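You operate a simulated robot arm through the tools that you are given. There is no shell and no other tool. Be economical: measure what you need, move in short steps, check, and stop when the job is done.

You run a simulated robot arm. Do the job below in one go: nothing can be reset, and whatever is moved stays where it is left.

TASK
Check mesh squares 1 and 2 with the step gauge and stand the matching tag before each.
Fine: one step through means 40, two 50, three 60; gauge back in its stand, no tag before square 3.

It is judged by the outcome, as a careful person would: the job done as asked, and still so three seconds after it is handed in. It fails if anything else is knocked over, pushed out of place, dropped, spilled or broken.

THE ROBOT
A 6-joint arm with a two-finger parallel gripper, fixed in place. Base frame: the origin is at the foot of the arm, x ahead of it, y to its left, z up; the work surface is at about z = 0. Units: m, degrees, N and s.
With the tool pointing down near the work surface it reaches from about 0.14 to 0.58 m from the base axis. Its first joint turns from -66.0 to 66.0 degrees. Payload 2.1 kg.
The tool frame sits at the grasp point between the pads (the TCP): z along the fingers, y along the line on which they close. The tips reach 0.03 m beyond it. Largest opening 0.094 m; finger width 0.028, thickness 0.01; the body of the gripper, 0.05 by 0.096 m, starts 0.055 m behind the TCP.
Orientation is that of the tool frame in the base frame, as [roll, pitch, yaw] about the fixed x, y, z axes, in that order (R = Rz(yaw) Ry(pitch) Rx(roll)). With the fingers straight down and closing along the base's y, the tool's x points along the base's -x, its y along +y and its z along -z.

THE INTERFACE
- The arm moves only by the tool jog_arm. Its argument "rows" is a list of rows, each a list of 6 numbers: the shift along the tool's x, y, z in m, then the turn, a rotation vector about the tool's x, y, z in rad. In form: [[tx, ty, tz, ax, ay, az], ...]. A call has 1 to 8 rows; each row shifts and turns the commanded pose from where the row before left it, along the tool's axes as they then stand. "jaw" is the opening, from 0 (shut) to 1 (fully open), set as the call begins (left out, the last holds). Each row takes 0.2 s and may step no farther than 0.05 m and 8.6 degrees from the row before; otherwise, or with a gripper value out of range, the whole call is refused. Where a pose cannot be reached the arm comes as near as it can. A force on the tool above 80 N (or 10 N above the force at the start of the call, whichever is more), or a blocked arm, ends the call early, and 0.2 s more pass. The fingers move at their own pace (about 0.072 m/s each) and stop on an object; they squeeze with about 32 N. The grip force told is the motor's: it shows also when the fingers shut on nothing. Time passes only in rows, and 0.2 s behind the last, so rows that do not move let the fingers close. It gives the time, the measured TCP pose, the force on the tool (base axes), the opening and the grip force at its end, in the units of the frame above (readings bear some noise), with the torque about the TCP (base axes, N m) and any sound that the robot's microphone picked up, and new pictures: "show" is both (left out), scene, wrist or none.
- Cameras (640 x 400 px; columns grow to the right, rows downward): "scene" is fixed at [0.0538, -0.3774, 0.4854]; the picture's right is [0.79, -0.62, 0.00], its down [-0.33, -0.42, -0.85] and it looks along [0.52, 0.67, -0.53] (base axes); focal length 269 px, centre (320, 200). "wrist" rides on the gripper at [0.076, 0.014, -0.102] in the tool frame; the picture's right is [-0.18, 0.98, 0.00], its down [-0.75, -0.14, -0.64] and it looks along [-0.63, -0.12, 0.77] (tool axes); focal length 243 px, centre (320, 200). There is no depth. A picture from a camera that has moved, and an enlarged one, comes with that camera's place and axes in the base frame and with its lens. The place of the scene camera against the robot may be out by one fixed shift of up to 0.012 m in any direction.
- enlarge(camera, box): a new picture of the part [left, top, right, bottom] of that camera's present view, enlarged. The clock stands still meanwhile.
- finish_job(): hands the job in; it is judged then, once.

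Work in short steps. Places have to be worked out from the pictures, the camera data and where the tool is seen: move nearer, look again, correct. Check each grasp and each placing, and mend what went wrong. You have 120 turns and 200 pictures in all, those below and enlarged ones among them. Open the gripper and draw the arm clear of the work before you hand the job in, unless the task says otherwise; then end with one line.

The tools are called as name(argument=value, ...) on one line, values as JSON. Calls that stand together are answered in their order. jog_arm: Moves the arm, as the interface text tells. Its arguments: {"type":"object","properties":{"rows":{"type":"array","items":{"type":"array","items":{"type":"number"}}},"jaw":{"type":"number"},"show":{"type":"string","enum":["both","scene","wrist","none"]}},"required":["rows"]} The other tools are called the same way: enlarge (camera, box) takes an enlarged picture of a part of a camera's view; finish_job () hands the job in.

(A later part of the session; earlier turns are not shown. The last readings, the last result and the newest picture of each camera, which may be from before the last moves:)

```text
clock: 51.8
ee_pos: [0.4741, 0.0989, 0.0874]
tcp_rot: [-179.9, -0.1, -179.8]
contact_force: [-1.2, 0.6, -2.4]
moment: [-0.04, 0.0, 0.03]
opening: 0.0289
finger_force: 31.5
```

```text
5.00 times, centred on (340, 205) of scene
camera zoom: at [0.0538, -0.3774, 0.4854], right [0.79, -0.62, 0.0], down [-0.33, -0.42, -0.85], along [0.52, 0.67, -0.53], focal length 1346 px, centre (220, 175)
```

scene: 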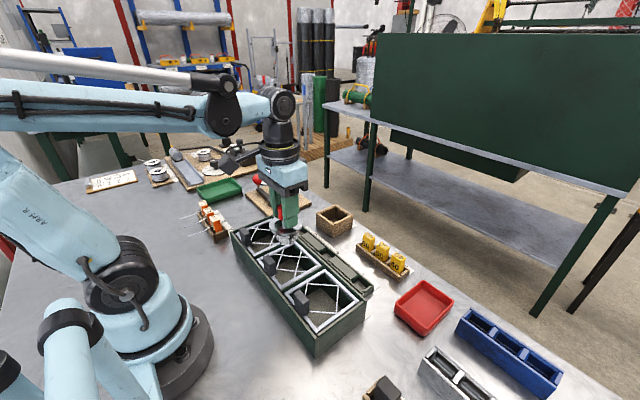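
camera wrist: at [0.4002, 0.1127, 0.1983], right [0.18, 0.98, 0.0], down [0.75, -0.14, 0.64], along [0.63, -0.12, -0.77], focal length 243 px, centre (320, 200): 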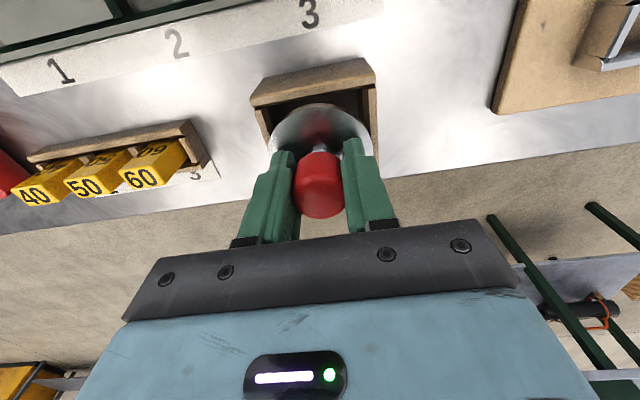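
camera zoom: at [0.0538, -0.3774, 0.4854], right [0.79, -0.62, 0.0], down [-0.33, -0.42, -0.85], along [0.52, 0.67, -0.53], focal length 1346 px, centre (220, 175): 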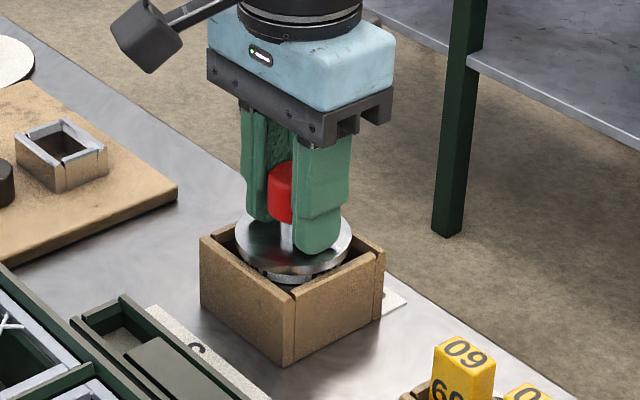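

Nearly seated; a few more 1 mm steps until the weight comes off.

jog_arm(rows=[[0, 0, 0.001, 0, 0, 0], [0, 0, 0, 0, 0, 0]], show="none")

jog_arm(rows=[[0, 0, 0.001, 0, 0, 0], [0, 0, 0, 0, 0, 0]], show="none")

jog_arm(rows=[[0, 0, 0.001, 0, 0, 0], [0, 0, 0, 0, 0, 0]], show="none")

```text
clock: 52.4
ee_pos: [0.4736, 0.099, 0.0866]
tcp_rot: [-179.8, -0.2, -179.9]
contact_force: [0.2, 0.2, -1.5]
moment: [0.0, -0.01, 0.05]
opening: 0.0293
finger_force: 32.7
```

```text
clock: 53.0
ee_pos: [0.4737, 0.0993, 0.0864]
tcp_rot: [-179.9, 0.0, -180.0]
contact_force: [-0.5, -0.2, -3.2]
moment: [-0.01, -0.04, -0.02]
opening: 0.0292
finger_force: 31.3
```

```text
clock: 53.6
ee_pos: [0.4728, 0.0977, 0.0841]
tcp_rot: [-179.8, -0.1, -179.9]
contact_force: [2.0, -1.3, 15.4]
moment: [-0.03, 0.54, 0.03]
opening: 0.0293
finger_force: 32.0
```

Seated (force now upward). I ease off 0.7 mm and open.

jog_arm(rows=[[0, 0, -0.0007, 0, 0, 0], [0, 0, 0, 0, 0, 0]], show="none")

jog_arm(rows=[[0, 0, 0, 0, 0, 0], [0, 0, 0, 0, 0, 0], [0, 0, -0.01, 0, 0, 0], [0, 0, -0.03, 0, 0, 0], [0, 0, -0.04, 0, 0, 0], [0, 0, 0, 0, 0, 0]], jaw=0.6, show="wrist")

enlarge(camera="scene", box=[280, 150, 420, 290])

```text
clock: 54.2
ee_pos: [0.4727, 0.0988, 0.0854]
tcp_rot: [-179.9, 0.0, -179.9]
contact_force: [0.8, -2.3, 0.8]
moment: [0.0, 0.04, 0.01]
opening: 0.0287
finger_force: 31.9
```

```text
clock: 55.6
ee_pos: [0.4768, 0.0998, 0.1661]
tcp_rot: [-179.9, 0.0, -179.9]
contact_force: [0.3, 0.4, 0.1]
moment: [0.01, 0.0, 0.03]
opening: 0.0564
finger_force: 0.1
camera wrist: at [0.4004, 0.1124, 0.2682], right [0.18, 0.98, 0.0], down [0.75, -0.14, 0.64], along [0.63, -0.12, -0.77], focal length 243 px, centre (320, 200)
```

wrist: 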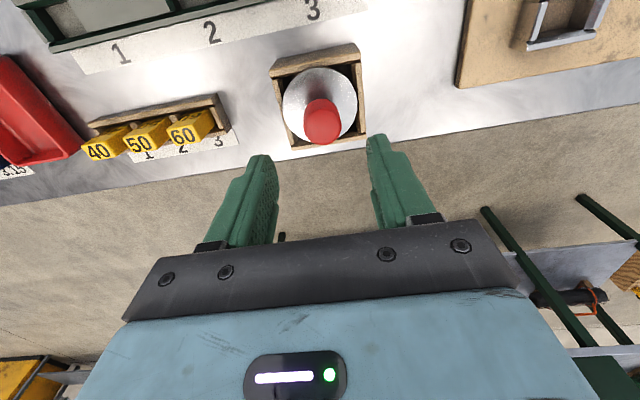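

```text
2.86 times, centred on (350, 220) of scene
camera zoom: at [0.0538, -0.3774, 0.4854], right [0.79, -0.62, 0.0], down [-0.33, -0.42, -0.85], along [0.52, 0.67, -0.53], focal length 769 px, centre (234, 143)
```

zoom: 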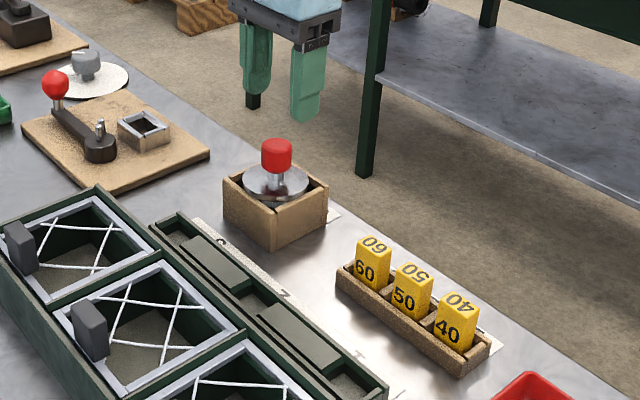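

Gauge is back in its stand. Now I move over the tags and rail to measure them.

jog_arm(rows=[[0.012, -0.044, -0.01, 0, 0, 0], [0.012, -0.044, -0.01, 0, 0, 0], [0.012, -0.044, -0.01, 0, 0, 0], [0.012, -0.044, 0, 0, 0, 0], [0, 0, 0, 0, 0, 0]], jaw=1, show="wrist")

enlarge(camera="wrist", box=[240, 40, 420, 180])

enlarge(camera="scene", box=[300, 215, 420, 305])

```text
clock: 56.8
ee_pos: [0.4269, -0.0787, 0.1945]
tcp_rot: [-179.9, -0.1, -179.9]
contact_force: [0.1, 0.5, 0.2]
moment: [0.0, -0.01, 0.02]
opening: 0.0941
finger_force: 0.1
camera wrist: at [0.3518, -0.0643, 0.2991], right [0.18, 0.98, 0.0], down [0.75, -0.14, 0.64], along [0.63, -0.12, -0.77], focal length 243 px, centre (320, 200)
```

wrist: 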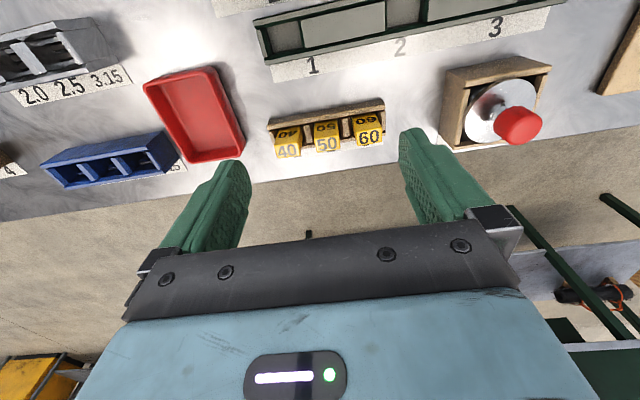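

```text
2.86 times, centred on (330, 110) of wrist
camera zoom: at [0.3518, -0.0643, 0.2991], right [0.18, 0.98, 0.0], down [0.75, -0.14, 0.64], along [0.63, -0.12, -0.77], focal length 693 px, centre (291, 457)
```

zoom: 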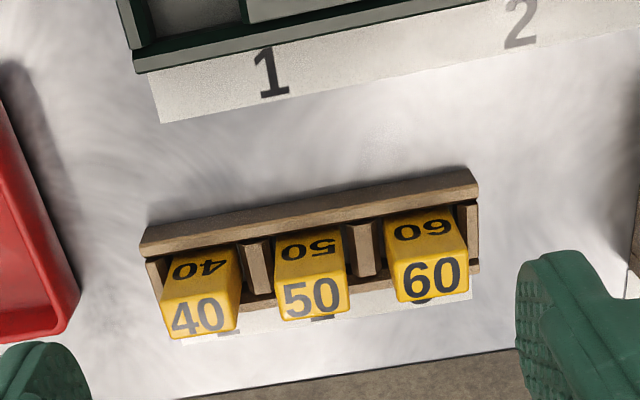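

```text
4.44 times, centred on (360, 260) of scene
camera zoom: at [0.0538, -0.3774, 0.4854], right [0.79, -0.62, 0.0], down [-0.33, -0.42, -0.85], along [0.52, 0.67, -0.53], focal length 1197 px, centre (142, -67)
```

zoom: 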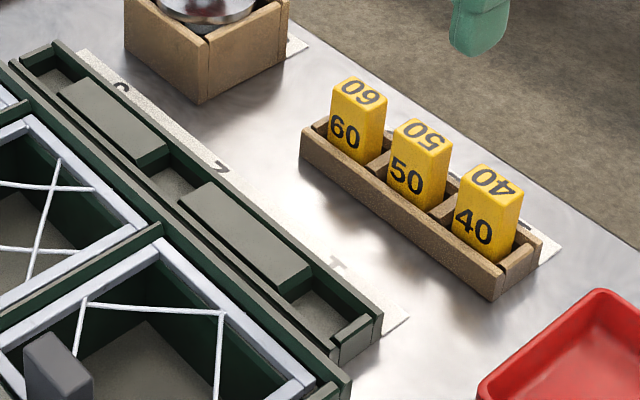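

Tags: 60 ≈ (0.478, −0.034), 50 ≈ (0.478, −0.080), 40 ≈ (0.477, −0.125), ~27 mm wide with ~18 mm gaps. I move above tag 60 at z≈0.14 with the jaw part-open and look closer.

jog_arm(rows=[[-0.025, 0.022, 0.027, 0, 0, 0], [-0.025, 0.022, 0.027, 0, 0, 0], [0, 0, 0, 0, 0, 0]], jaw=0.4, show="none")

enlarge(camera="wrist", box=[220, 60, 420, 220])

enlarge(camera="scene", box=[320, 170, 440, 290])

```text
clock: 57.6
ee_pos: [0.4777, -0.0311, 0.1422]
tcp_rot: [-179.8, -0.1, -179.9]
contact_force: [-0.8, 0.5, -0.4]
moment: [0.04, 0.03, -0.02]
opening: 0.0373
finger_force: 0.1
```

```text
2.50 times, centred on (320, 140) of wrist
camera zoom: at [0.4019, -0.0176, 0.2456], right [0.18, 0.98, 0.0], down [0.75, -0.14, 0.64], along [0.63, -0.12, -0.77], focal length 606 px, centre (320, 350)
```

zoom: 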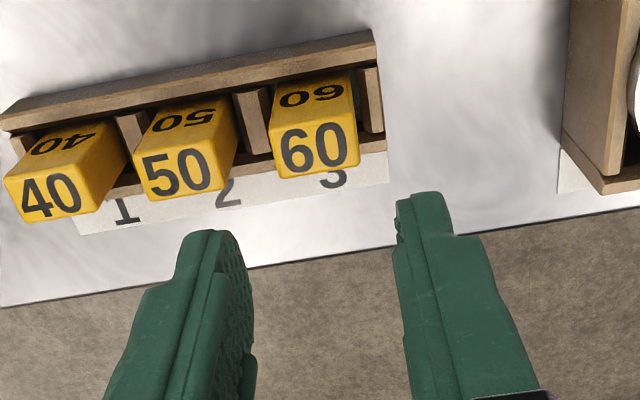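

```text
3.33 times, centred on (380, 230) of scene
camera zoom: at [0.0538, -0.3774, 0.4854], right [0.79, -0.62, 0.0], down [-0.33, -0.42, -0.85], along [0.52, 0.67, -0.53], focal length 897 px, centre (120, 100)
```

zoom: 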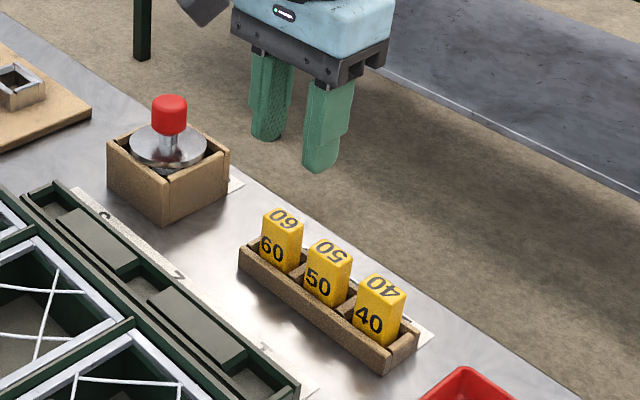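

Tag 60 ≈ (0.4764, −0.033), top z≈0.053; neighbour gap only ~12 mm, so I'll grip front-to-back (rotated 90°). First I view the rail pockets to plan the placing.

jog_arm(rows=[[0.036, -0.004, -0.022, 0, 0, 0], [0.036, -0.004, -0.022, 0, 0, 0], [0.036, -0.004, -0.022, 0, 0, 0], [0.036, -0.004, -0.022, 0, 0, 0], [0, 0, 0, 0, 0, 0]], jaw=0.5, show="wrist")

enlarge(camera="wrist", box=[210, 40, 410, 165])

enlarge(camera="scene", box=[300, 220, 390, 310])

```text
clock: 58.8
ee_pos: [0.3326, -0.0496, 0.2295]
tcp_rot: [-179.9, -0.1, -180.0]
contact_force: [0.2, -0.3, -0.6]
moment: [0.02, 0.0, 0.01]
opening: 0.0469
finger_force: 0.1
camera wrist: at [0.2572, -0.035, 0.3331], right [0.18, 0.98, 0.0], down [0.75, -0.14, 0.64], along [0.63, -0.12, -0.77], focal length 243 px, centre (320, 200)
```

wrist: 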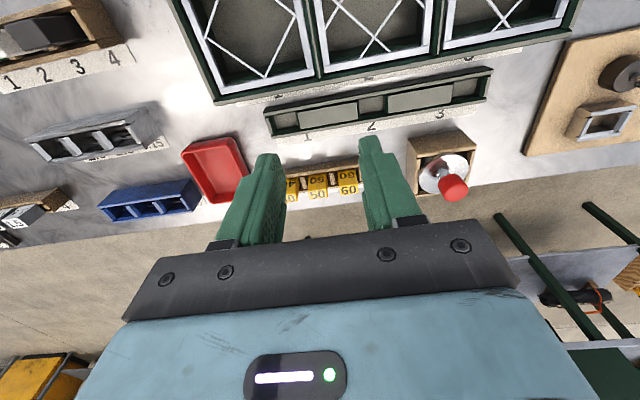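

```text
3.20 times, centred on (310, 102) of wrist
camera zoom: at [0.2572, -0.035, 0.3331], right [0.18, 0.98, 0.0], down [0.75, -0.14, 0.64], along [0.63, -0.12, -0.77], focal length 776 px, centre (352, 512)
```

zoom: 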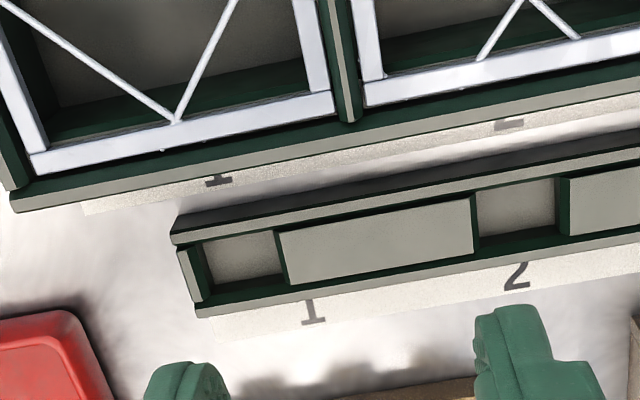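

```text
4.44 times, centred on (345, 265) of scene
camera zoom: at [0.0538, -0.3774, 0.4854], right [0.79, -0.62, 0.0], down [-0.33, -0.42, -0.85], along [0.52, 0.67, -0.53], focal length 1197 px, centre (209, -89)
```

zoom: 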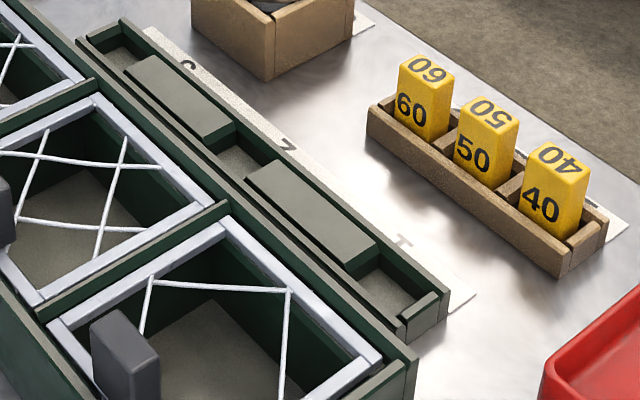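

Pockets: 1 ≈ (0.375, −0.104), 2 ≈ (0.374, 0.009), ~31 mm long; the mesh box wall is at x≈0.33, leaving room for a front-back grip. I turn the gripper 90° here.

jog_arm(rows=[[0, 0, 0, 0, 0, -0.1428], [0, 0, 0, 0, 0, -0.1428], [0, 0, 0, 0, 0, -0.1428], [0, 0, 0, 0, 0, -0.1428], [0, 0, 0, 0, 0, -0.1428], [0, 0, 0, 0, 0, -0.1428], [0, 0, 0, 0, 0, -0.1428], [0, 0, 0, 0, 0, -0.1428]], show="none")

jog_arm(rows=[[0, 0, 0, 0, 0, -0.1428], [0, 0, 0, 0, 0, -0.1428], [0, 0, 0, 0, 0, -0.1428], [0, 0, 0, 0, 0, 0]], show="both")

```text
clock: 60.6
ee_pos: [0.3327, -0.0482, 0.2289]
tcp_rot: [179.9, -0.2, -114.3]
contact_force: [0.6, -0.2, -0.2]
moment: [0.01, 0.03, 0.01]
opening: 0.047
finger_force: 0.0
```

```text
clock: 61.6
ee_pos: [0.3322, -0.0481, 0.229]
tcp_rot: [179.9, -0.1, -89.9]
contact_force: [0.3, 0.5, -0.4]
moment: [0.01, -0.02, 0.02]
opening: 0.0473
finger_force: 0.1
camera wrist: at [0.3189, -0.1252, 0.3321], right [-0.98, 0.18, 0.0], down [0.14, 0.76, 0.64], along [0.12, 0.63, -0.77], focal length 243 px, centre (320, 200)
```

scene: 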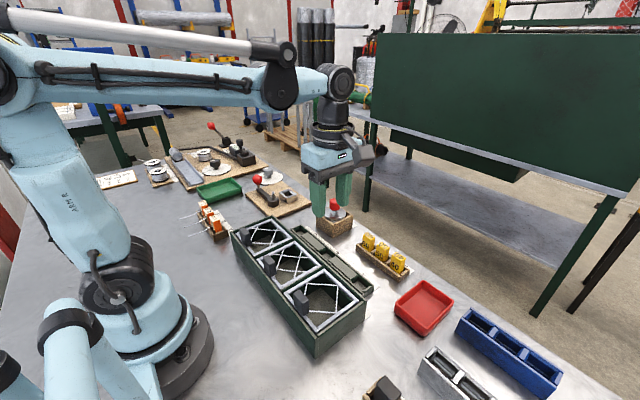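
wrist: 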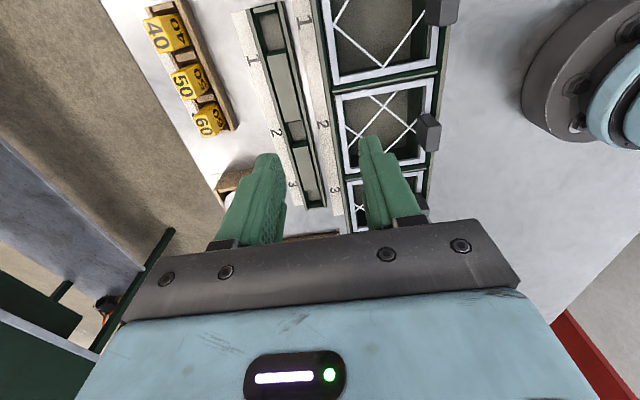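

Now tool x = −y, tool y = −x. I move above tag 60.

jog_arm(rows=[[-0.0038, -0.036, 0.01, 0, 0, 0], [-0.0038, -0.036, 0.015, 0, 0, 0], [-0.0038, -0.036, 0.02, 0, 0, 0], [-0.0037, -0.036, 0.025, 0, 0, 0], [0, 0, 0, 0, 0, 0]], show="none")

enlarge(camera="wrist", box=[220, 60, 420, 220])

enlarge(camera="scene", box=[320, 170, 440, 290])

```text
clock: 62.8
ee_pos: [0.4769, -0.0328, 0.1588]
tcp_rot: [179.9, -0.2, -89.9]
contact_force: [0.5, 0.3, -0.9]
moment: [0.03, 0.01, 0.04]
opening: 0.0469
finger_force: 0.1
```

```text
2.50 times, centred on (320, 140) of wrist
camera zoom: at [0.4637, -0.1092, 0.2621], right [-0.98, 0.18, 0.0], down [0.14, 0.76, 0.64], along [0.12, 0.63, -0.77], focal length 606 px, centre (320, 350)
```

zoom: 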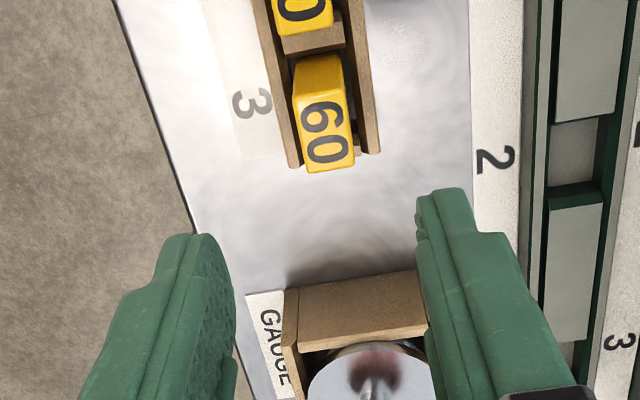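

```text
3.33 times, centred on (380, 230) of scene
camera zoom: at [0.0538, -0.3774, 0.4854], right [0.79, -0.62, 0.0], down [-0.33, -0.42, -0.85], along [0.52, 0.67, -0.53], focal length 897 px, centre (120, 100)
```

zoom: 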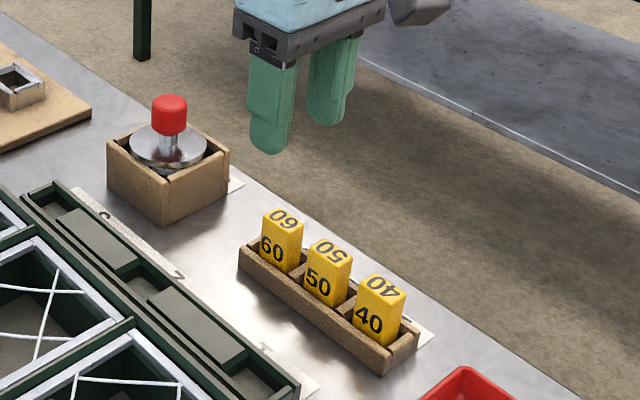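

Tag 60 confirmed at (0.476, −0.0325), ~17 mm deep. Descend to TCP z≈0.075 first, then check.

jog_arm(rows=[[0, 0.0008, 0.04, 0, 0, 0], [0, 0, 0.03, 0, 0, 0], [0, 0, 0.013, 0, 0, 0], [0, 0, 0, 0, 0, 0]], show="none")

enlarge(camera="scene", box=[330, 190, 420, 280])

enlarge(camera="wrist", box=[220, 60, 420, 220])

```text
clock: 63.8
ee_pos: [0.4759, -0.0339, 0.0753]
tcp_rot: [179.9, -0.1, -89.9]
contact_force: [0.8, 0.0, 0.2]
moment: [0.02, 0.0, 0.0]
opening: 0.047
finger_force: 0.0
```

```text
4.44 times, centred on (375, 235) of scene
camera zoom: at [0.0538, -0.3774, 0.4854], right [0.79, -0.62, 0.0], down [-0.33, -0.42, -0.85], along [0.52, 0.67, -0.53], focal length 1197 px, centre (76, 44)
```

zoom: 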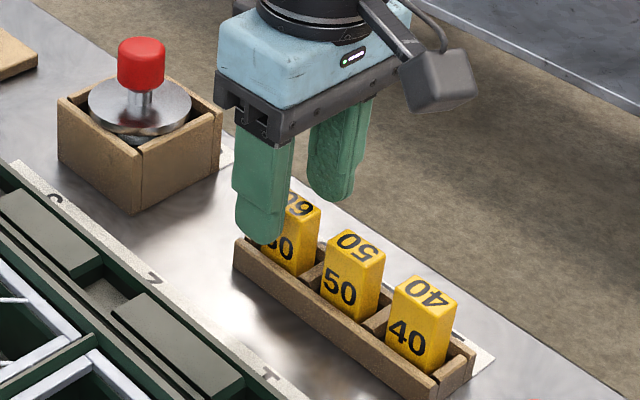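

```text
2.50 times, centred on (320, 140) of wrist
camera zoom: at [0.4626, -0.1094, 0.1774], right [-0.98, 0.18, 0.0], down [0.14, 0.76, 0.64], along [0.12, 0.63, -0.77], focal length 606 px, centre (320, 350)
```

zoom: 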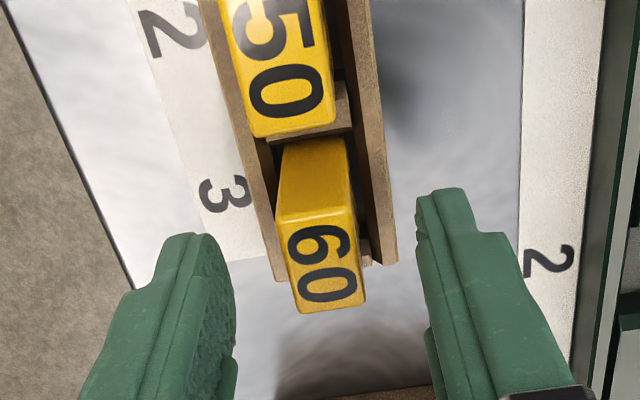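

Centred on the tag. Lower 13 mm and close gently.

jog_arm(rows=[[0, 0, 0.007, 0, 0, 0], [0, 0, 0.006, 0, 0, 0], [0, 0, 0, 0, 0, 0]], show="none")

jog_arm(rows=[[0, 0, 0, 0, 0, 0], [0, 0, 0, 0, 0, 0], [0, 0, 0, 0, 0, 0]], jaw=0, show="none")

jog_arm(rows=[[0, 0, -0.004, 0, 0, 0], [0, 0, -0.006, 0, 0, 0], [0, 0, -0.01, 0, 0, 0], [0, 0, -0.012, 0, 0, 0], [0, 0, -0.014, 0, 0, 0], [0, 0, -0.012, 0, 0, 0], [0, 0, -0.008, 0, 0, 0], [0, 0, 0, 0, 0, 0]], show="wrist")

enlarge(camera="scene", box=[320, 170, 420, 280])

```text
clock: 64.6
ee_pos: [0.4756, -0.0338, 0.0625]
tcp_rot: [180.0, -0.1, -89.8]
contact_force: [0.4, 0.0, -0.9]
moment: [0.03, -0.03, 0.0]
opening: 0.047
finger_force: 0.1
```

```text
clock: 65.4
ee_pos: [0.4754, -0.0336, 0.0632]
tcp_rot: [179.8, -0.1, -89.8]
contact_force: [0.8, -0.6, -0.6]
moment: [0.03, 0.0, -0.01]
opening: 0.0165
finger_force: 32.1
```

```text
clock: 67.2
ee_pos: [0.4762, -0.032, 0.1287]
tcp_rot: [179.9, -0.1, -89.8]
contact_force: [0.4, 0.7, -0.6]
moment: [0.04, 0.01, -0.02]
opening: 0.0163
finger_force: 31.8
camera wrist: at [0.4615, -0.1094, 0.2315], right [-0.98, 0.18, 0.0], down [0.14, 0.76, 0.64], along [0.12, 0.63, -0.77], focal length 243 px, centre (320, 200)
```

wrist: 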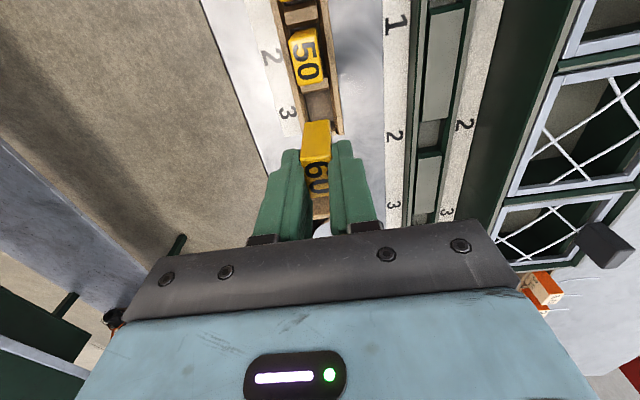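

```text
3.64 times, centred on (370, 225) of scene
camera zoom: at [0.0538, -0.3774, 0.4854], right [0.79, -0.62, 0.0], down [-0.33, -0.42, -0.85], along [0.52, 0.67, -0.53], focal length 979 px, centre (138, 109)
```

zoom: 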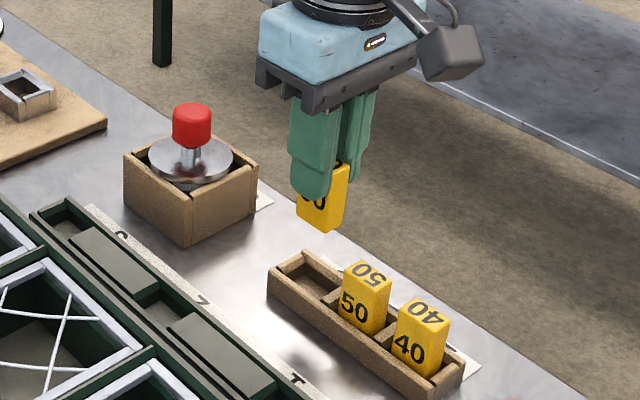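

Tag 60 is held. Carry it above pocket 1 (0.375, −0.104).

jog_arm(rows=[[0.009, 0.013, 0, 0, 0, 0], [0.018, 0.025, 0, 0, 0, 0], [0.02, 0.028, 0, 0, 0, 0], [0.016, 0.022, 0, 0, 0, 0], [0.009, 0.013, 0, 0, 0, 0], [0, 0, 0.01, 0, 0, 0], [0, 0, 0, 0, 0, 0]], show="wrist")

enlarge(camera="wrist", box=[240, 30, 400, 150])

enlarge(camera="scene", box=[320, 220, 400, 300])

```text
clock: 68.8
ee_pos: [0.3731, -0.1055, 0.1191]
tcp_rot: [179.9, 0.0, -89.9]
contact_force: [0.2, 0.1, -0.2]
moment: [0.01, -0.02, 0.01]
opening: 0.0166
finger_force: 31.5
camera wrist: at [0.3602, -0.181, 0.2222], right [-0.98, 0.18, 0.0], down [0.14, 0.76, 0.64], along [0.12, 0.63, -0.77], focal length 243 px, centre (320, 200)
```

wrist: 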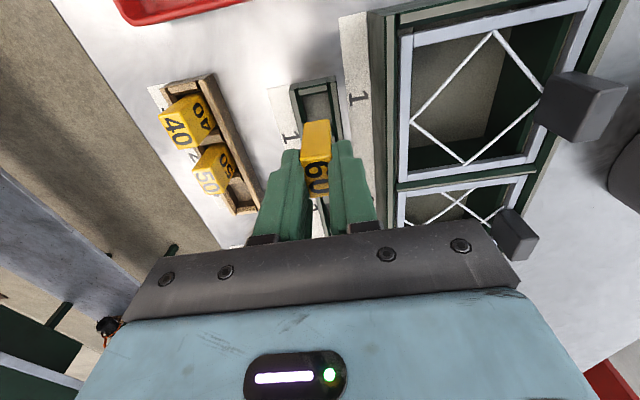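

```text
3.33 times, centred on (320, 90) of wrist
camera zoom: at [0.3602, -0.181, 0.2222], right [-0.98, 0.18, 0.0], down [0.14, 0.76, 0.64], along [0.12, 0.63, -0.77], focal length 809 px, centre (320, 567)
```

zoom: 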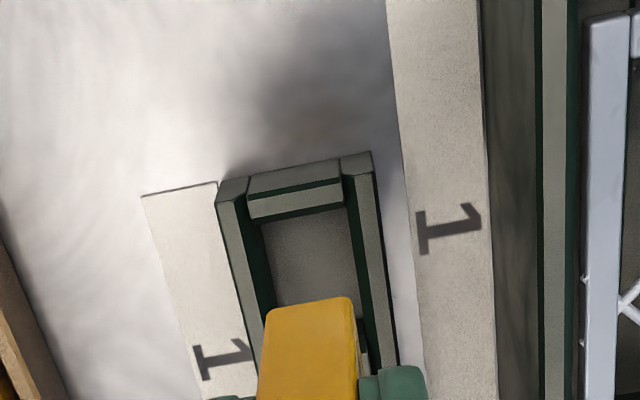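

```text
5.00 times, centred on (360, 260) of scene
camera zoom: at [0.0538, -0.3774, 0.4854], right [0.79, -0.62, 0.0], down [-0.33, -0.42, -0.85], along [0.52, 0.67, -0.53], focal length 1346 px, centre (120, -100)
```

zoom: 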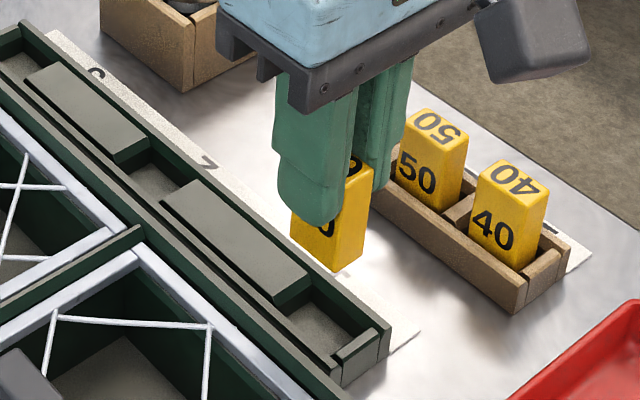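

Pocket 1 centre refined to ≈ (0.3756, −0.105); tag is at x≈0.374. I nudge +1.4 mm x and lower to just above the rail.

jog_arm(rows=[[0, -0.0014, 0.01, 0, 0, 0], [0, 0, 0.014, 0, 0, 0], [0, 0, 0.008, 0, 0, 0], [0, 0, 0, 0, 0, 0]], show="none")

enlarge(camera="wrist", box=[240, 30, 400, 150])

enlarge(camera="scene", box=[325, 235, 395, 305])

```text
clock: 69.8
ee_pos: [0.3748, -0.106, 0.0874]
tcp_rot: [179.9, -0.2, -89.9]
contact_force: [0.0, 0.0, 0.3]
moment: [0.04, -0.01, -0.01]
opening: 0.0165
finger_force: 32.1
```

```text
3.33 times, centred on (320, 90) of wrist
camera zoom: at [0.3627, -0.1825, 0.1901], right [-0.98, 0.18, 0.0], down [0.14, 0.76, 0.64], along [0.12, 0.63, -0.77], focal length 809 px, centre (320, 567)
```

zoom: 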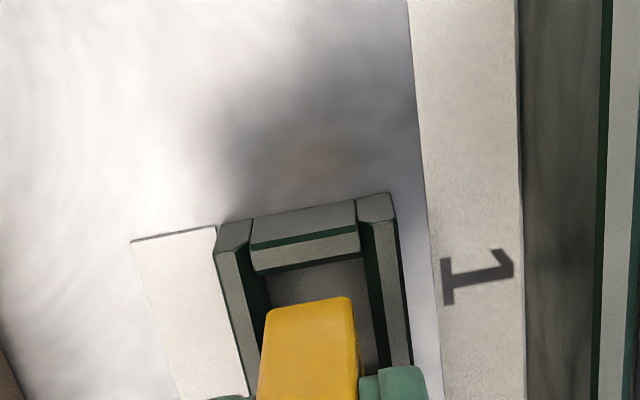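

```text
5.71 times, centred on (360, 270) of scene
camera zoom: at [0.0538, -0.3774, 0.4854], right [0.79, -0.62, 0.0], down [-0.33, -0.42, -0.85], along [0.52, 0.67, -0.53], focal length 1538 px, centre (91, -200)
```

zoom: 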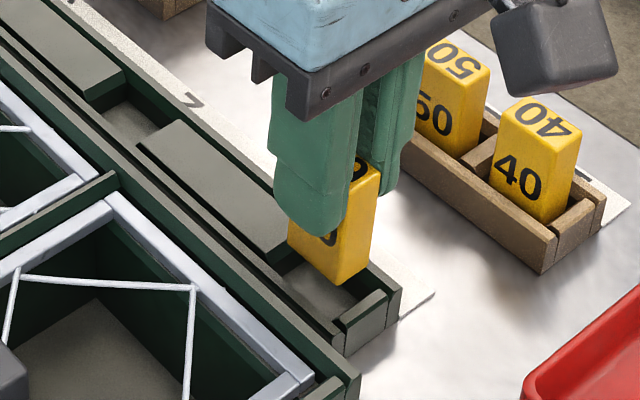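

The tag is ~1.2 mm too far +x and could go 1 mm −y. Correct and lower into the pocket in small steps.

jog_arm(rows=[[0.0008, 0.0012, 0, 0, 0, 0], [0, 0, 0.006, 0, 0, 0], [0, 0, 0.006, 0, 0, 0], [0, 0, 0, 0, 0, 0]], show="none")

enlarge(camera="wrist", box=[260, 70, 380, 150])

enlarge(camera="scene", box=[335, 250, 385, 300])

```text
clock: 70.8
ee_pos: [0.3746, -0.1069, 0.0746]
tcp_rot: [179.8, 0.0, -89.9]
contact_force: [0.2, 0.5, 0.6]
moment: [-0.03, -0.02, -0.02]
opening: 0.0164
finger_force: 32.0
```

```text
5.00 times, centred on (320, 110) of wrist
camera zoom: at [0.3616, -0.1837, 0.177], right [-0.98, 0.18, 0.0], down [0.14, 0.76, 0.64], along [0.12, 0.63, -0.77], focal length 1213 px, centre (320, 650)
```

zoom: 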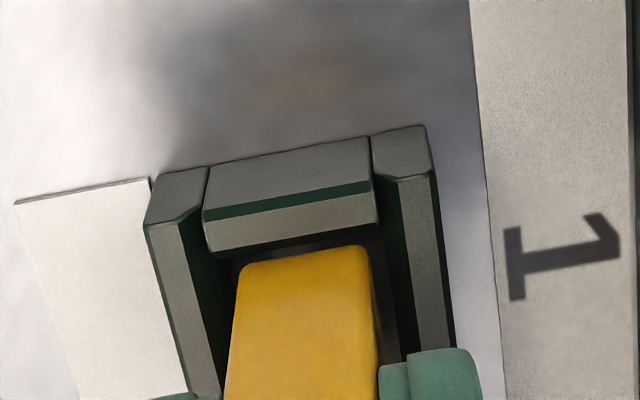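

```text
8.00 times, centred on (360, 275) of scene
camera zoom: at [0.0538, -0.3774, 0.4854], right [0.79, -0.62, 0.0], down [-0.33, -0.42, -0.85], along [0.52, 0.67, -0.53], focal length 2154 px, centre (0, -400)
```

zoom: 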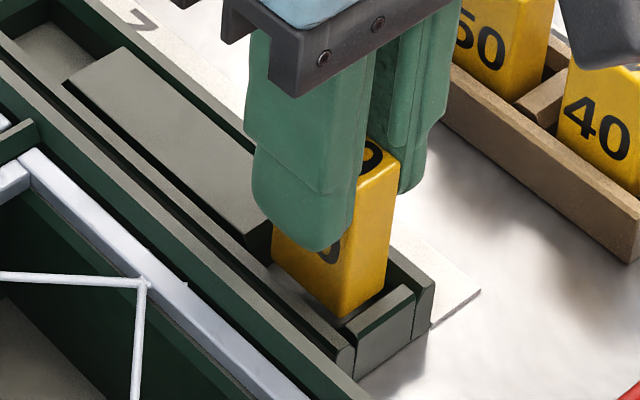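

Tag is entering cleanly and centred. Continue down until it seats.

jog_arm(rows=[[0, 0, 0.004, 0, 0, 0], [0, 0, 0.004, 0, 0, 0], [0, 0, 0, 0, 0, 0]], show="none")

jog_arm(rows=[[0, 0, 0.002, 0, 0, 0], [0, 0, 0, 0, 0, 0]], show="none")

jog_arm(rows=[[0, 0, 0.0015, 0, 0, 0], [0, 0, 0, 0, 0, 0]], show="none")

enlarge(camera="scene", box=[335, 250, 385, 300])

```text
clock: 71.6
ee_pos: [0.3749, -0.1075, 0.0667]
tcp_rot: [180.0, -0.2, -89.9]
contact_force: [-0.9, 0.3, -1.0]
moment: [-0.03, 0.0, 0.02]
opening: 0.0166
finger_force: 32.6
```

```text
clock: 72.2
ee_pos: [0.3736, -0.1064, 0.0638]
tcp_rot: [179.9, 0.0, -89.8]
contact_force: [0.7, -1.1, -0.1]
moment: [0.01, 0.0, -0.02]
opening: 0.0168
finger_force: 32.2
```

```text
clock: 72.8
ee_pos: [0.375, -0.1069, 0.0625]
tcp_rot: [179.9, -0.1, -90.0]
contact_force: [0.1, -0.7, 0.1]
moment: [-0.03, 0.0, -0.01]
opening: 0.0166
finger_force: 32.3
```

```text
8.00 times, centred on (360, 275) of scene
camera zoom: at [0.0538, -0.3774, 0.4854], right [0.79, -0.62, 0.0], down [-0.33, -0.42, -0.85], along [0.52, 0.67, -0.53], focal length 2154 px, centre (0, -400)
```

zoom: 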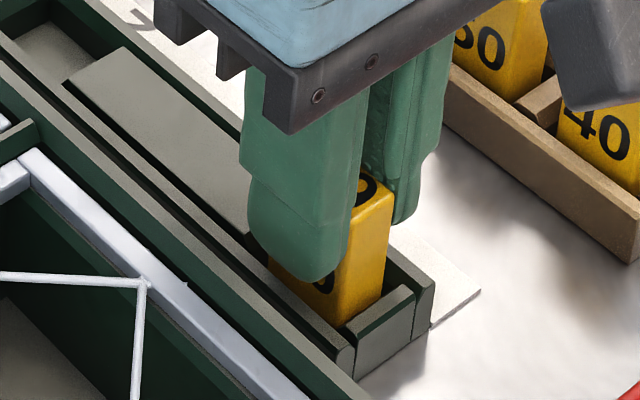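

Still no contact at 0.0625; a few more 1 mm steps.

jog_arm(rows=[[0, 0, 0.001, 0, 0, 0], [0, 0, 0, 0, 0, 0]], show="none")

jog_arm(rows=[[0, 0, 0.001, 0, 0, 0], [0, 0, 0, 0, 0, 0]], show="none")

jog_arm(rows=[[0, 0, 0.001, 0, 0, 0], [0, 0, 0, 0, 0, 0]], show="none")

```text
clock: 73.4
ee_pos: [0.3747, -0.107, 0.0626]
tcp_rot: [179.9, -0.2, -89.9]
contact_force: [-1.0, 0.1, 18.8]
moment: [-0.07, 0.11, -0.02]
opening: 0.0166
finger_force: 32.1
```

```text
clock: 74.0
ee_pos: [0.3745, -0.1068, 0.062]
tcp_rot: [-179.9, -0.2, -89.9]
contact_force: [-0.5, -0.1, 29.8]
moment: [-0.03, 0.03, -0.03]
opening: 0.0168
finger_force: 31.8
```

```text
clock: 74.6
ee_pos: [0.3747, -0.1065, 0.0619]
tcp_rot: [179.9, 0.0, -89.9]
contact_force: [-2.6, 1.1, 29.3]
moment: [0.06, 0.07, 0.0]
opening: 0.0165
finger_force: 32.3
```

Seated. Ease off 2 mm, open to ~0.4 and lift straight up.

jog_arm(rows=[[0, 0, -0.002, 0, 0, 0], [0, 0, 0, 0, 0, 0]], show="none")

jog_arm(rows=[[0, 0, 0, 0, 0, 0], [0, 0, 0, 0, 0, 0], [0, 0, -0.01, 0, 0, 0], [0, 0, -0.03, 0, 0, 0], [0, 0, -0.04, 0, 0, 0], [0, 0, 0, 0, 0, 0]], jaw=0.4, show="wrist")

enlarge(camera="scene", box=[310, 210, 410, 310])

```text
clock: 75.2
ee_pos: [0.375, -0.1082, 0.0622]
tcp_rot: [179.9, -0.1, -89.9]
contact_force: [-0.1, 0.2, 0.3]
moment: [0.01, -0.03, 0.0]
opening: 0.0168
finger_force: 32.1
```

```text
clock: 76.6
ee_pos: [0.3756, -0.1068, 0.1453]
tcp_rot: [179.9, -0.1, -89.9]
contact_force: [-0.1, -0.1, 0.2]
moment: [0.0, -0.01, -0.01]
opening: 0.0375
finger_force: 0.0
camera wrist: at [0.3629, -0.1827, 0.2469], right [-0.98, 0.18, 0.0], down [0.14, 0.76, 0.64], along [0.12, 0.63, -0.77], focal length 243 px, centre (320, 200)
```

wrist: 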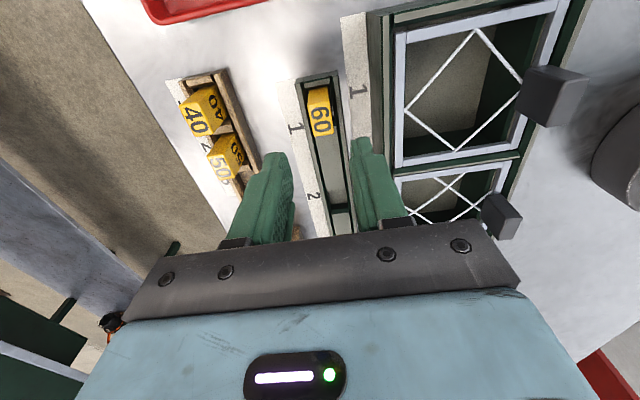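

```text
4.00 times, centred on (360, 260) of scene
camera zoom: at [0.0538, -0.3774, 0.4854], right [0.79, -0.62, 0.0], down [-0.33, -0.42, -0.85], along [0.52, 0.67, -0.53], focal length 1077 px, centre (160, -40)
```

zoom: 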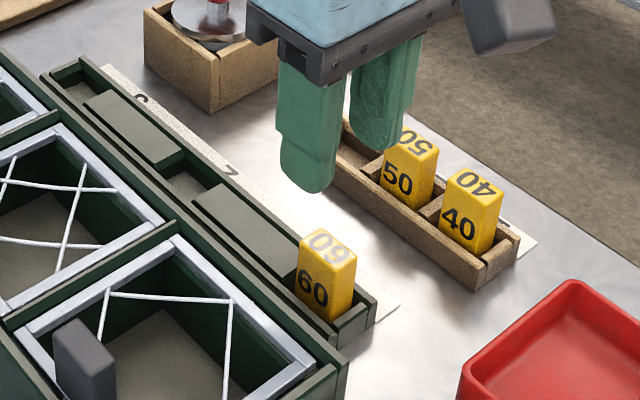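

Tag 60 stands in pocket 1. Now above tag 40 at ≈ (0.475, −0.1235).

jog_arm(rows=[[0.005, -0.03, 0, 0, 0, 0], [0.006, -0.04, 0, 0, 0, 0], [0.006, -0.03, 0, 0, 0, 0], [0, 0, 0, 0, 0, 0]], jaw=0.5, show="none")

enlarge(camera="wrist", box=[220, 60, 420, 220])

```text
clock: 77.6
ee_pos: [0.4754, -0.1244, 0.1417]
tcp_rot: [179.9, -0.1, -90.0]
contact_force: [-0.7, 0.4, -0.4]
moment: [-0.02, -0.03, -0.01]
opening: 0.0467
finger_force: 0.0
```

```text
2.50 times, centred on (320, 140) of wrist
camera zoom: at [0.4628, -0.2001, 0.2445], right [-0.98, 0.18, 0.0], down [0.14, 0.76, 0.64], along [0.12, 0.63, -0.77], focal length 606 px, centre (320, 350)
```

zoom: 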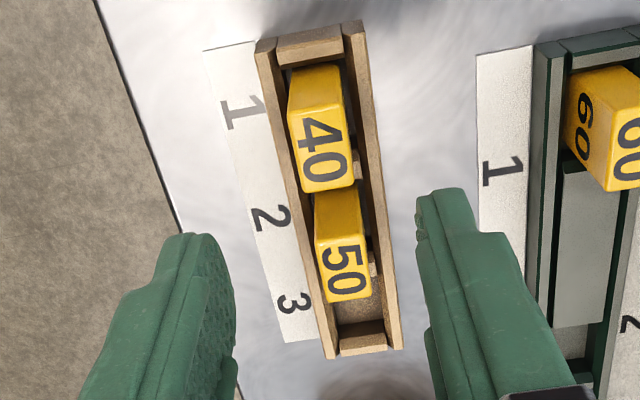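

Tag 40 is at (0.476, −0.125). Descend and grip as before.

jog_arm(rows=[[0.0006, -0.0004, 0.03, 0, 0, 0], [0, 0, 0.03, 0, 0, 0], [0, 0, 0.012, 0, 0, 0], [0, 0, 0.0065, 0, 0, 0], [0, 0, 0, 0, 0, 0]], show="none")

enlarge(camera="scene", box=[340, 200, 430, 290])

```text
clock: 78.8
ee_pos: [0.4733, -0.1248, 0.0634]
tcp_rot: [179.8, 0.0, -90.0]
contact_force: [0.5, -0.4, -0.7]
moment: [0.01, 0.03, 0.02]
opening: 0.0469
finger_force: 0.1
```

```text
4.44 times, centred on (385, 245) of scene
camera zoom: at [0.0538, -0.3774, 0.4854], right [0.79, -0.62, 0.0], down [-0.33, -0.42, -0.85], along [0.52, 0.67, -0.53], focal length 1197 px, centre (31, 0)
```

zoom: 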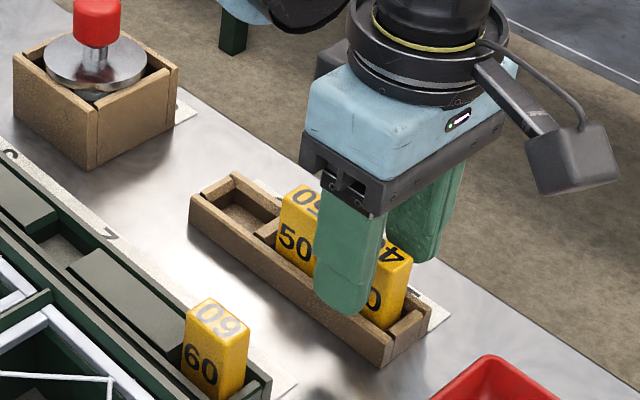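

Fingers straddle tag 40, clear of 50. Nudge +1 mm x, close, then lift.

jog_arm(rows=[[0, -0.0012, 0, 0, 0, 0], [0, 0, 0, 0, 0, 0]], show="none")

jog_arm(rows=[[0, 0, 0, 0, 0, 0], [0, 0, 0, 0, 0, 0], [0, 0, 0, 0, 0, 0]], jaw=0, show="none")

jog_arm(rows=[[0, 0, -0.004, 0, 0, 0], [0, 0, -0.006, 0, 0, 0], [0, 0, -0.01, 0, 0, 0], [0, 0, -0.012, 0, 0, 0], [0, 0, -0.014, 0, 0, 0], [0, 0, -0.012, 0, 0, 0], [0, 0, -0.008, 0, 0, 0], [0, 0, 0, 0, 0, 0]], show="wrist")

enlarge(camera="scene", box=[320, 180, 430, 290])

```text
clock: 79.4
ee_pos: [0.4744, -0.1257, 0.0642]
tcp_rot: [180.0, -0.1, -89.9]
contact_force: [0.4, 0.6, -0.6]
moment: [0.0, -0.03, 0.02]
opening: 0.0468
finger_force: 0.0
```

```text
clock: 80.2
ee_pos: [0.4768, -0.1249, 0.063]
tcp_rot: [180.0, 0.0, -89.8]
contact_force: [0.4, 0.3, 0.3]
moment: [0.03, 0.0, 0.0]
opening: 0.0168
finger_force: 32.3
```

```text
clock: 82.0
ee_pos: [0.4779, -0.1239, 0.1303]
tcp_rot: [179.9, -0.1, -89.8]
contact_force: [-0.1, 0.3, -0.2]
moment: [0.04, 0.0, 0.02]
opening: 0.0169
finger_force: 31.5
camera wrist: at [0.4642, -0.2009, 0.2331], right [-0.98, 0.18, 0.0], down [0.14, 0.76, 0.64], along [0.12, 0.63, -0.77], focal length 243 px, centre (320, 200)
```

wrist: 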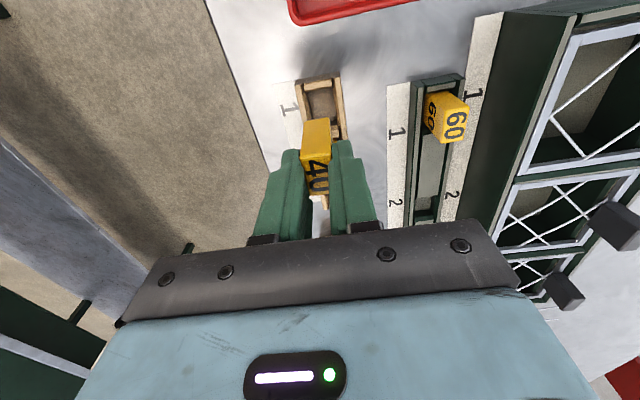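

```text
3.64 times, centred on (375, 235) of scene
camera zoom: at [0.0538, -0.3774, 0.4854], right [0.79, -0.62, 0.0], down [-0.33, -0.42, -0.85], along [0.52, 0.67, -0.53], focal length 979 px, centre (120, 73)
```

zoom: 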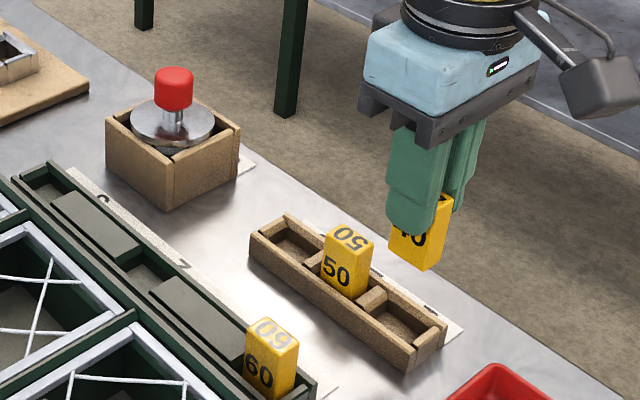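

Tag 40 held. Carry to above pocket 2 (≈0.3745, 0.009).

jog_arm(rows=[[-0.0198, 0.0154, -0.005, 0, 0, 0], [-0.029, 0.0226, 0, 0, 0, 0], [-0.0343, 0.0267, 0, 0, 0, 0], [-0.029, 0.0226, 0, 0, 0, 0], [-0.0198, 0.0154, 0.005, 0, 0, 0], [0, 0, 0.01, 0, 0, 0], [0, 0, 0, 0, 0, 0]], show="none")

enlarge(camera="wrist", box=[240, 30, 400, 150])

enlarge(camera="scene", box=[300, 190, 380, 270])

```text
clock: 83.6
ee_pos: [0.3724, 0.0076, 0.1187]
tcp_rot: [179.9, 0.0, -89.9]
contact_force: [-0.5, -0.6, 0.1]
moment: [0.01, -0.01, -0.01]
opening: 0.0167
finger_force: 32.0
```

```text
3.33 times, centred on (320, 90) of wrist
camera zoom: at [0.3598, -0.0689, 0.2217], right [-0.98, 0.18, 0.0], down [0.14, 0.76, 0.64], along [0.12, 0.63, -0.77], focal length 809 px, centre (320, 567)
```

zoom: 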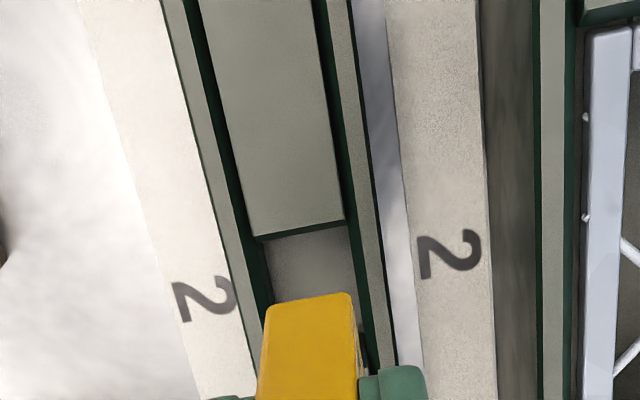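

```text
5.00 times, centred on (340, 230) of scene
camera zoom: at [0.0538, -0.3774, 0.4854], right [0.79, -0.62, 0.0], down [-0.33, -0.42, -0.85], along [0.52, 0.67, -0.53], focal length 1346 px, centre (220, 50)
```

zoom: 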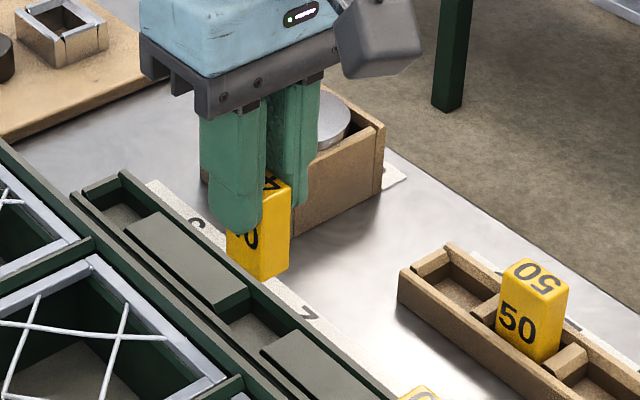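

Tag is slightly −x and −y of the pocket centre. Nudge (+1, +1 mm) and lower to just above the rail for a closer look.

jog_arm(rows=[[-0.001, -0.001, 0.01, 0, 0, 0], [0, 0, 0.014, 0, 0, 0], [0, 0, 0.008, 0, 0, 0], [0, 0, 0, 0, 0, 0]], show="none")

enlarge(camera="wrist", box=[260, 60, 380, 150])

enlarge(camera="scene", box=[310, 210, 370, 270])

```text
clock: 84.6
ee_pos: [0.3743, 0.0076, 0.0875]
tcp_rot: [180.0, -0.1, -89.9]
contact_force: [-0.6, -1.0, 0.4]
moment: [0.01, -0.03, 0.03]
opening: 0.0166
finger_force: 32.5
```

```text
4.44 times, centred on (320, 105) of wrist
camera zoom: at [0.3609, -0.0681, 0.1897], right [-0.98, 0.18, 0.0], down [0.14, 0.76, 0.64], along [0.12, 0.63, -0.77], focal length 1078 px, centre (320, 622)
```

zoom: 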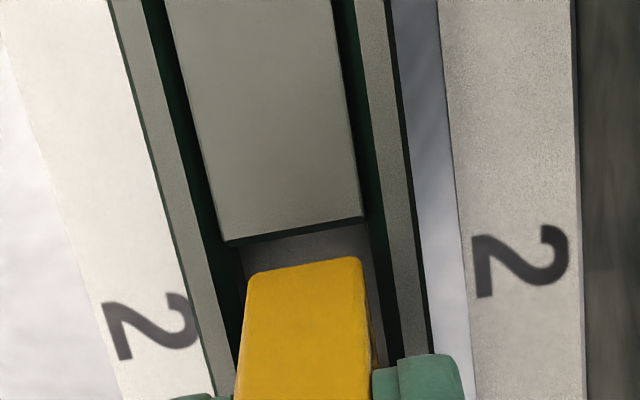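

```text
6.67 times, centred on (340, 240) of scene
camera zoom: at [0.0538, -0.3774, 0.4854], right [0.79, -0.62, 0.0], down [-0.33, -0.42, -0.85], along [0.52, 0.67, -0.53], focal length 1795 px, centre (187, -67)
```

zoom: 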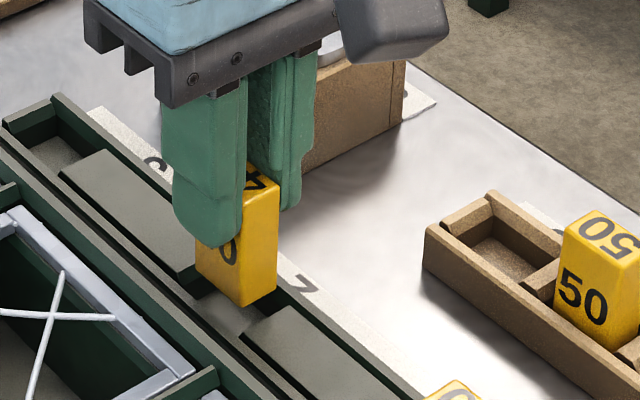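

x is aligned; gap at the −y end is ~1.5 mm, so I shift +1.3 mm y and lower in.

jog_arm(rows=[[-0.0013, 0, 0, 0, 0, 0], [0, 0, 0.005, 0, 0, 0], [0, 0, 0.005, 0, 0, 0], [0, 0, 0, 0, 0, 0]], show="none")

enlarge(camera="wrist", box=[260, 70, 380, 150])

enlarge(camera="scene", box=[315, 225, 365, 275])

```text
clock: 85.6
ee_pos: [0.3736, 0.0086, 0.0771]
tcp_rot: [179.9, 0.0, -90.0]
contact_force: [1.0, 0.8, -0.6]
moment: [0.03, 0.02, -0.04]
opening: 0.017
finger_force: 32.0
```

```text
5.00 times, centred on (320, 110) of wrist
camera zoom: at [0.3612, -0.0673, 0.1802], right [-0.98, 0.18, 0.0], down [0.14, 0.76, 0.64], along [0.12, 0.63, -0.77], focal length 1213 px, centre (320, 650)
```

zoom: 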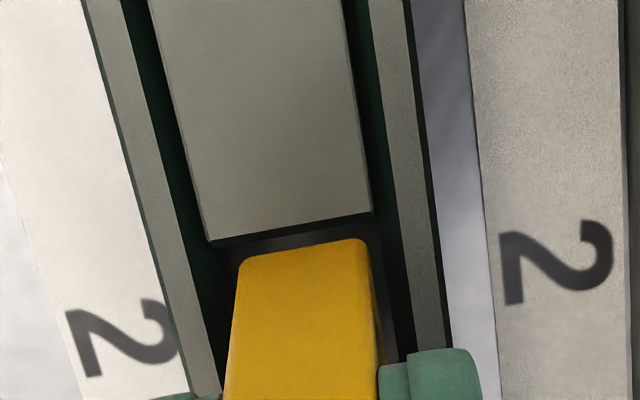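

```text
8.00 times, centred on (340, 250) of scene
camera zoom: at [0.0538, -0.3774, 0.4854], right [0.79, -0.62, 0.0], down [-0.33, -0.42, -0.85], along [0.52, 0.67, -0.53], focal length 2154 px, centre (160, -200)
```

zoom: 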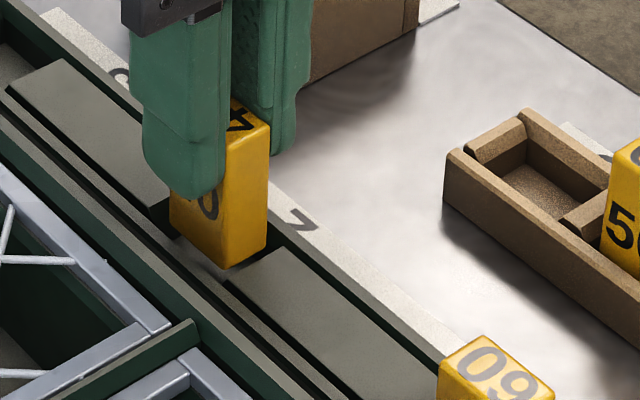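

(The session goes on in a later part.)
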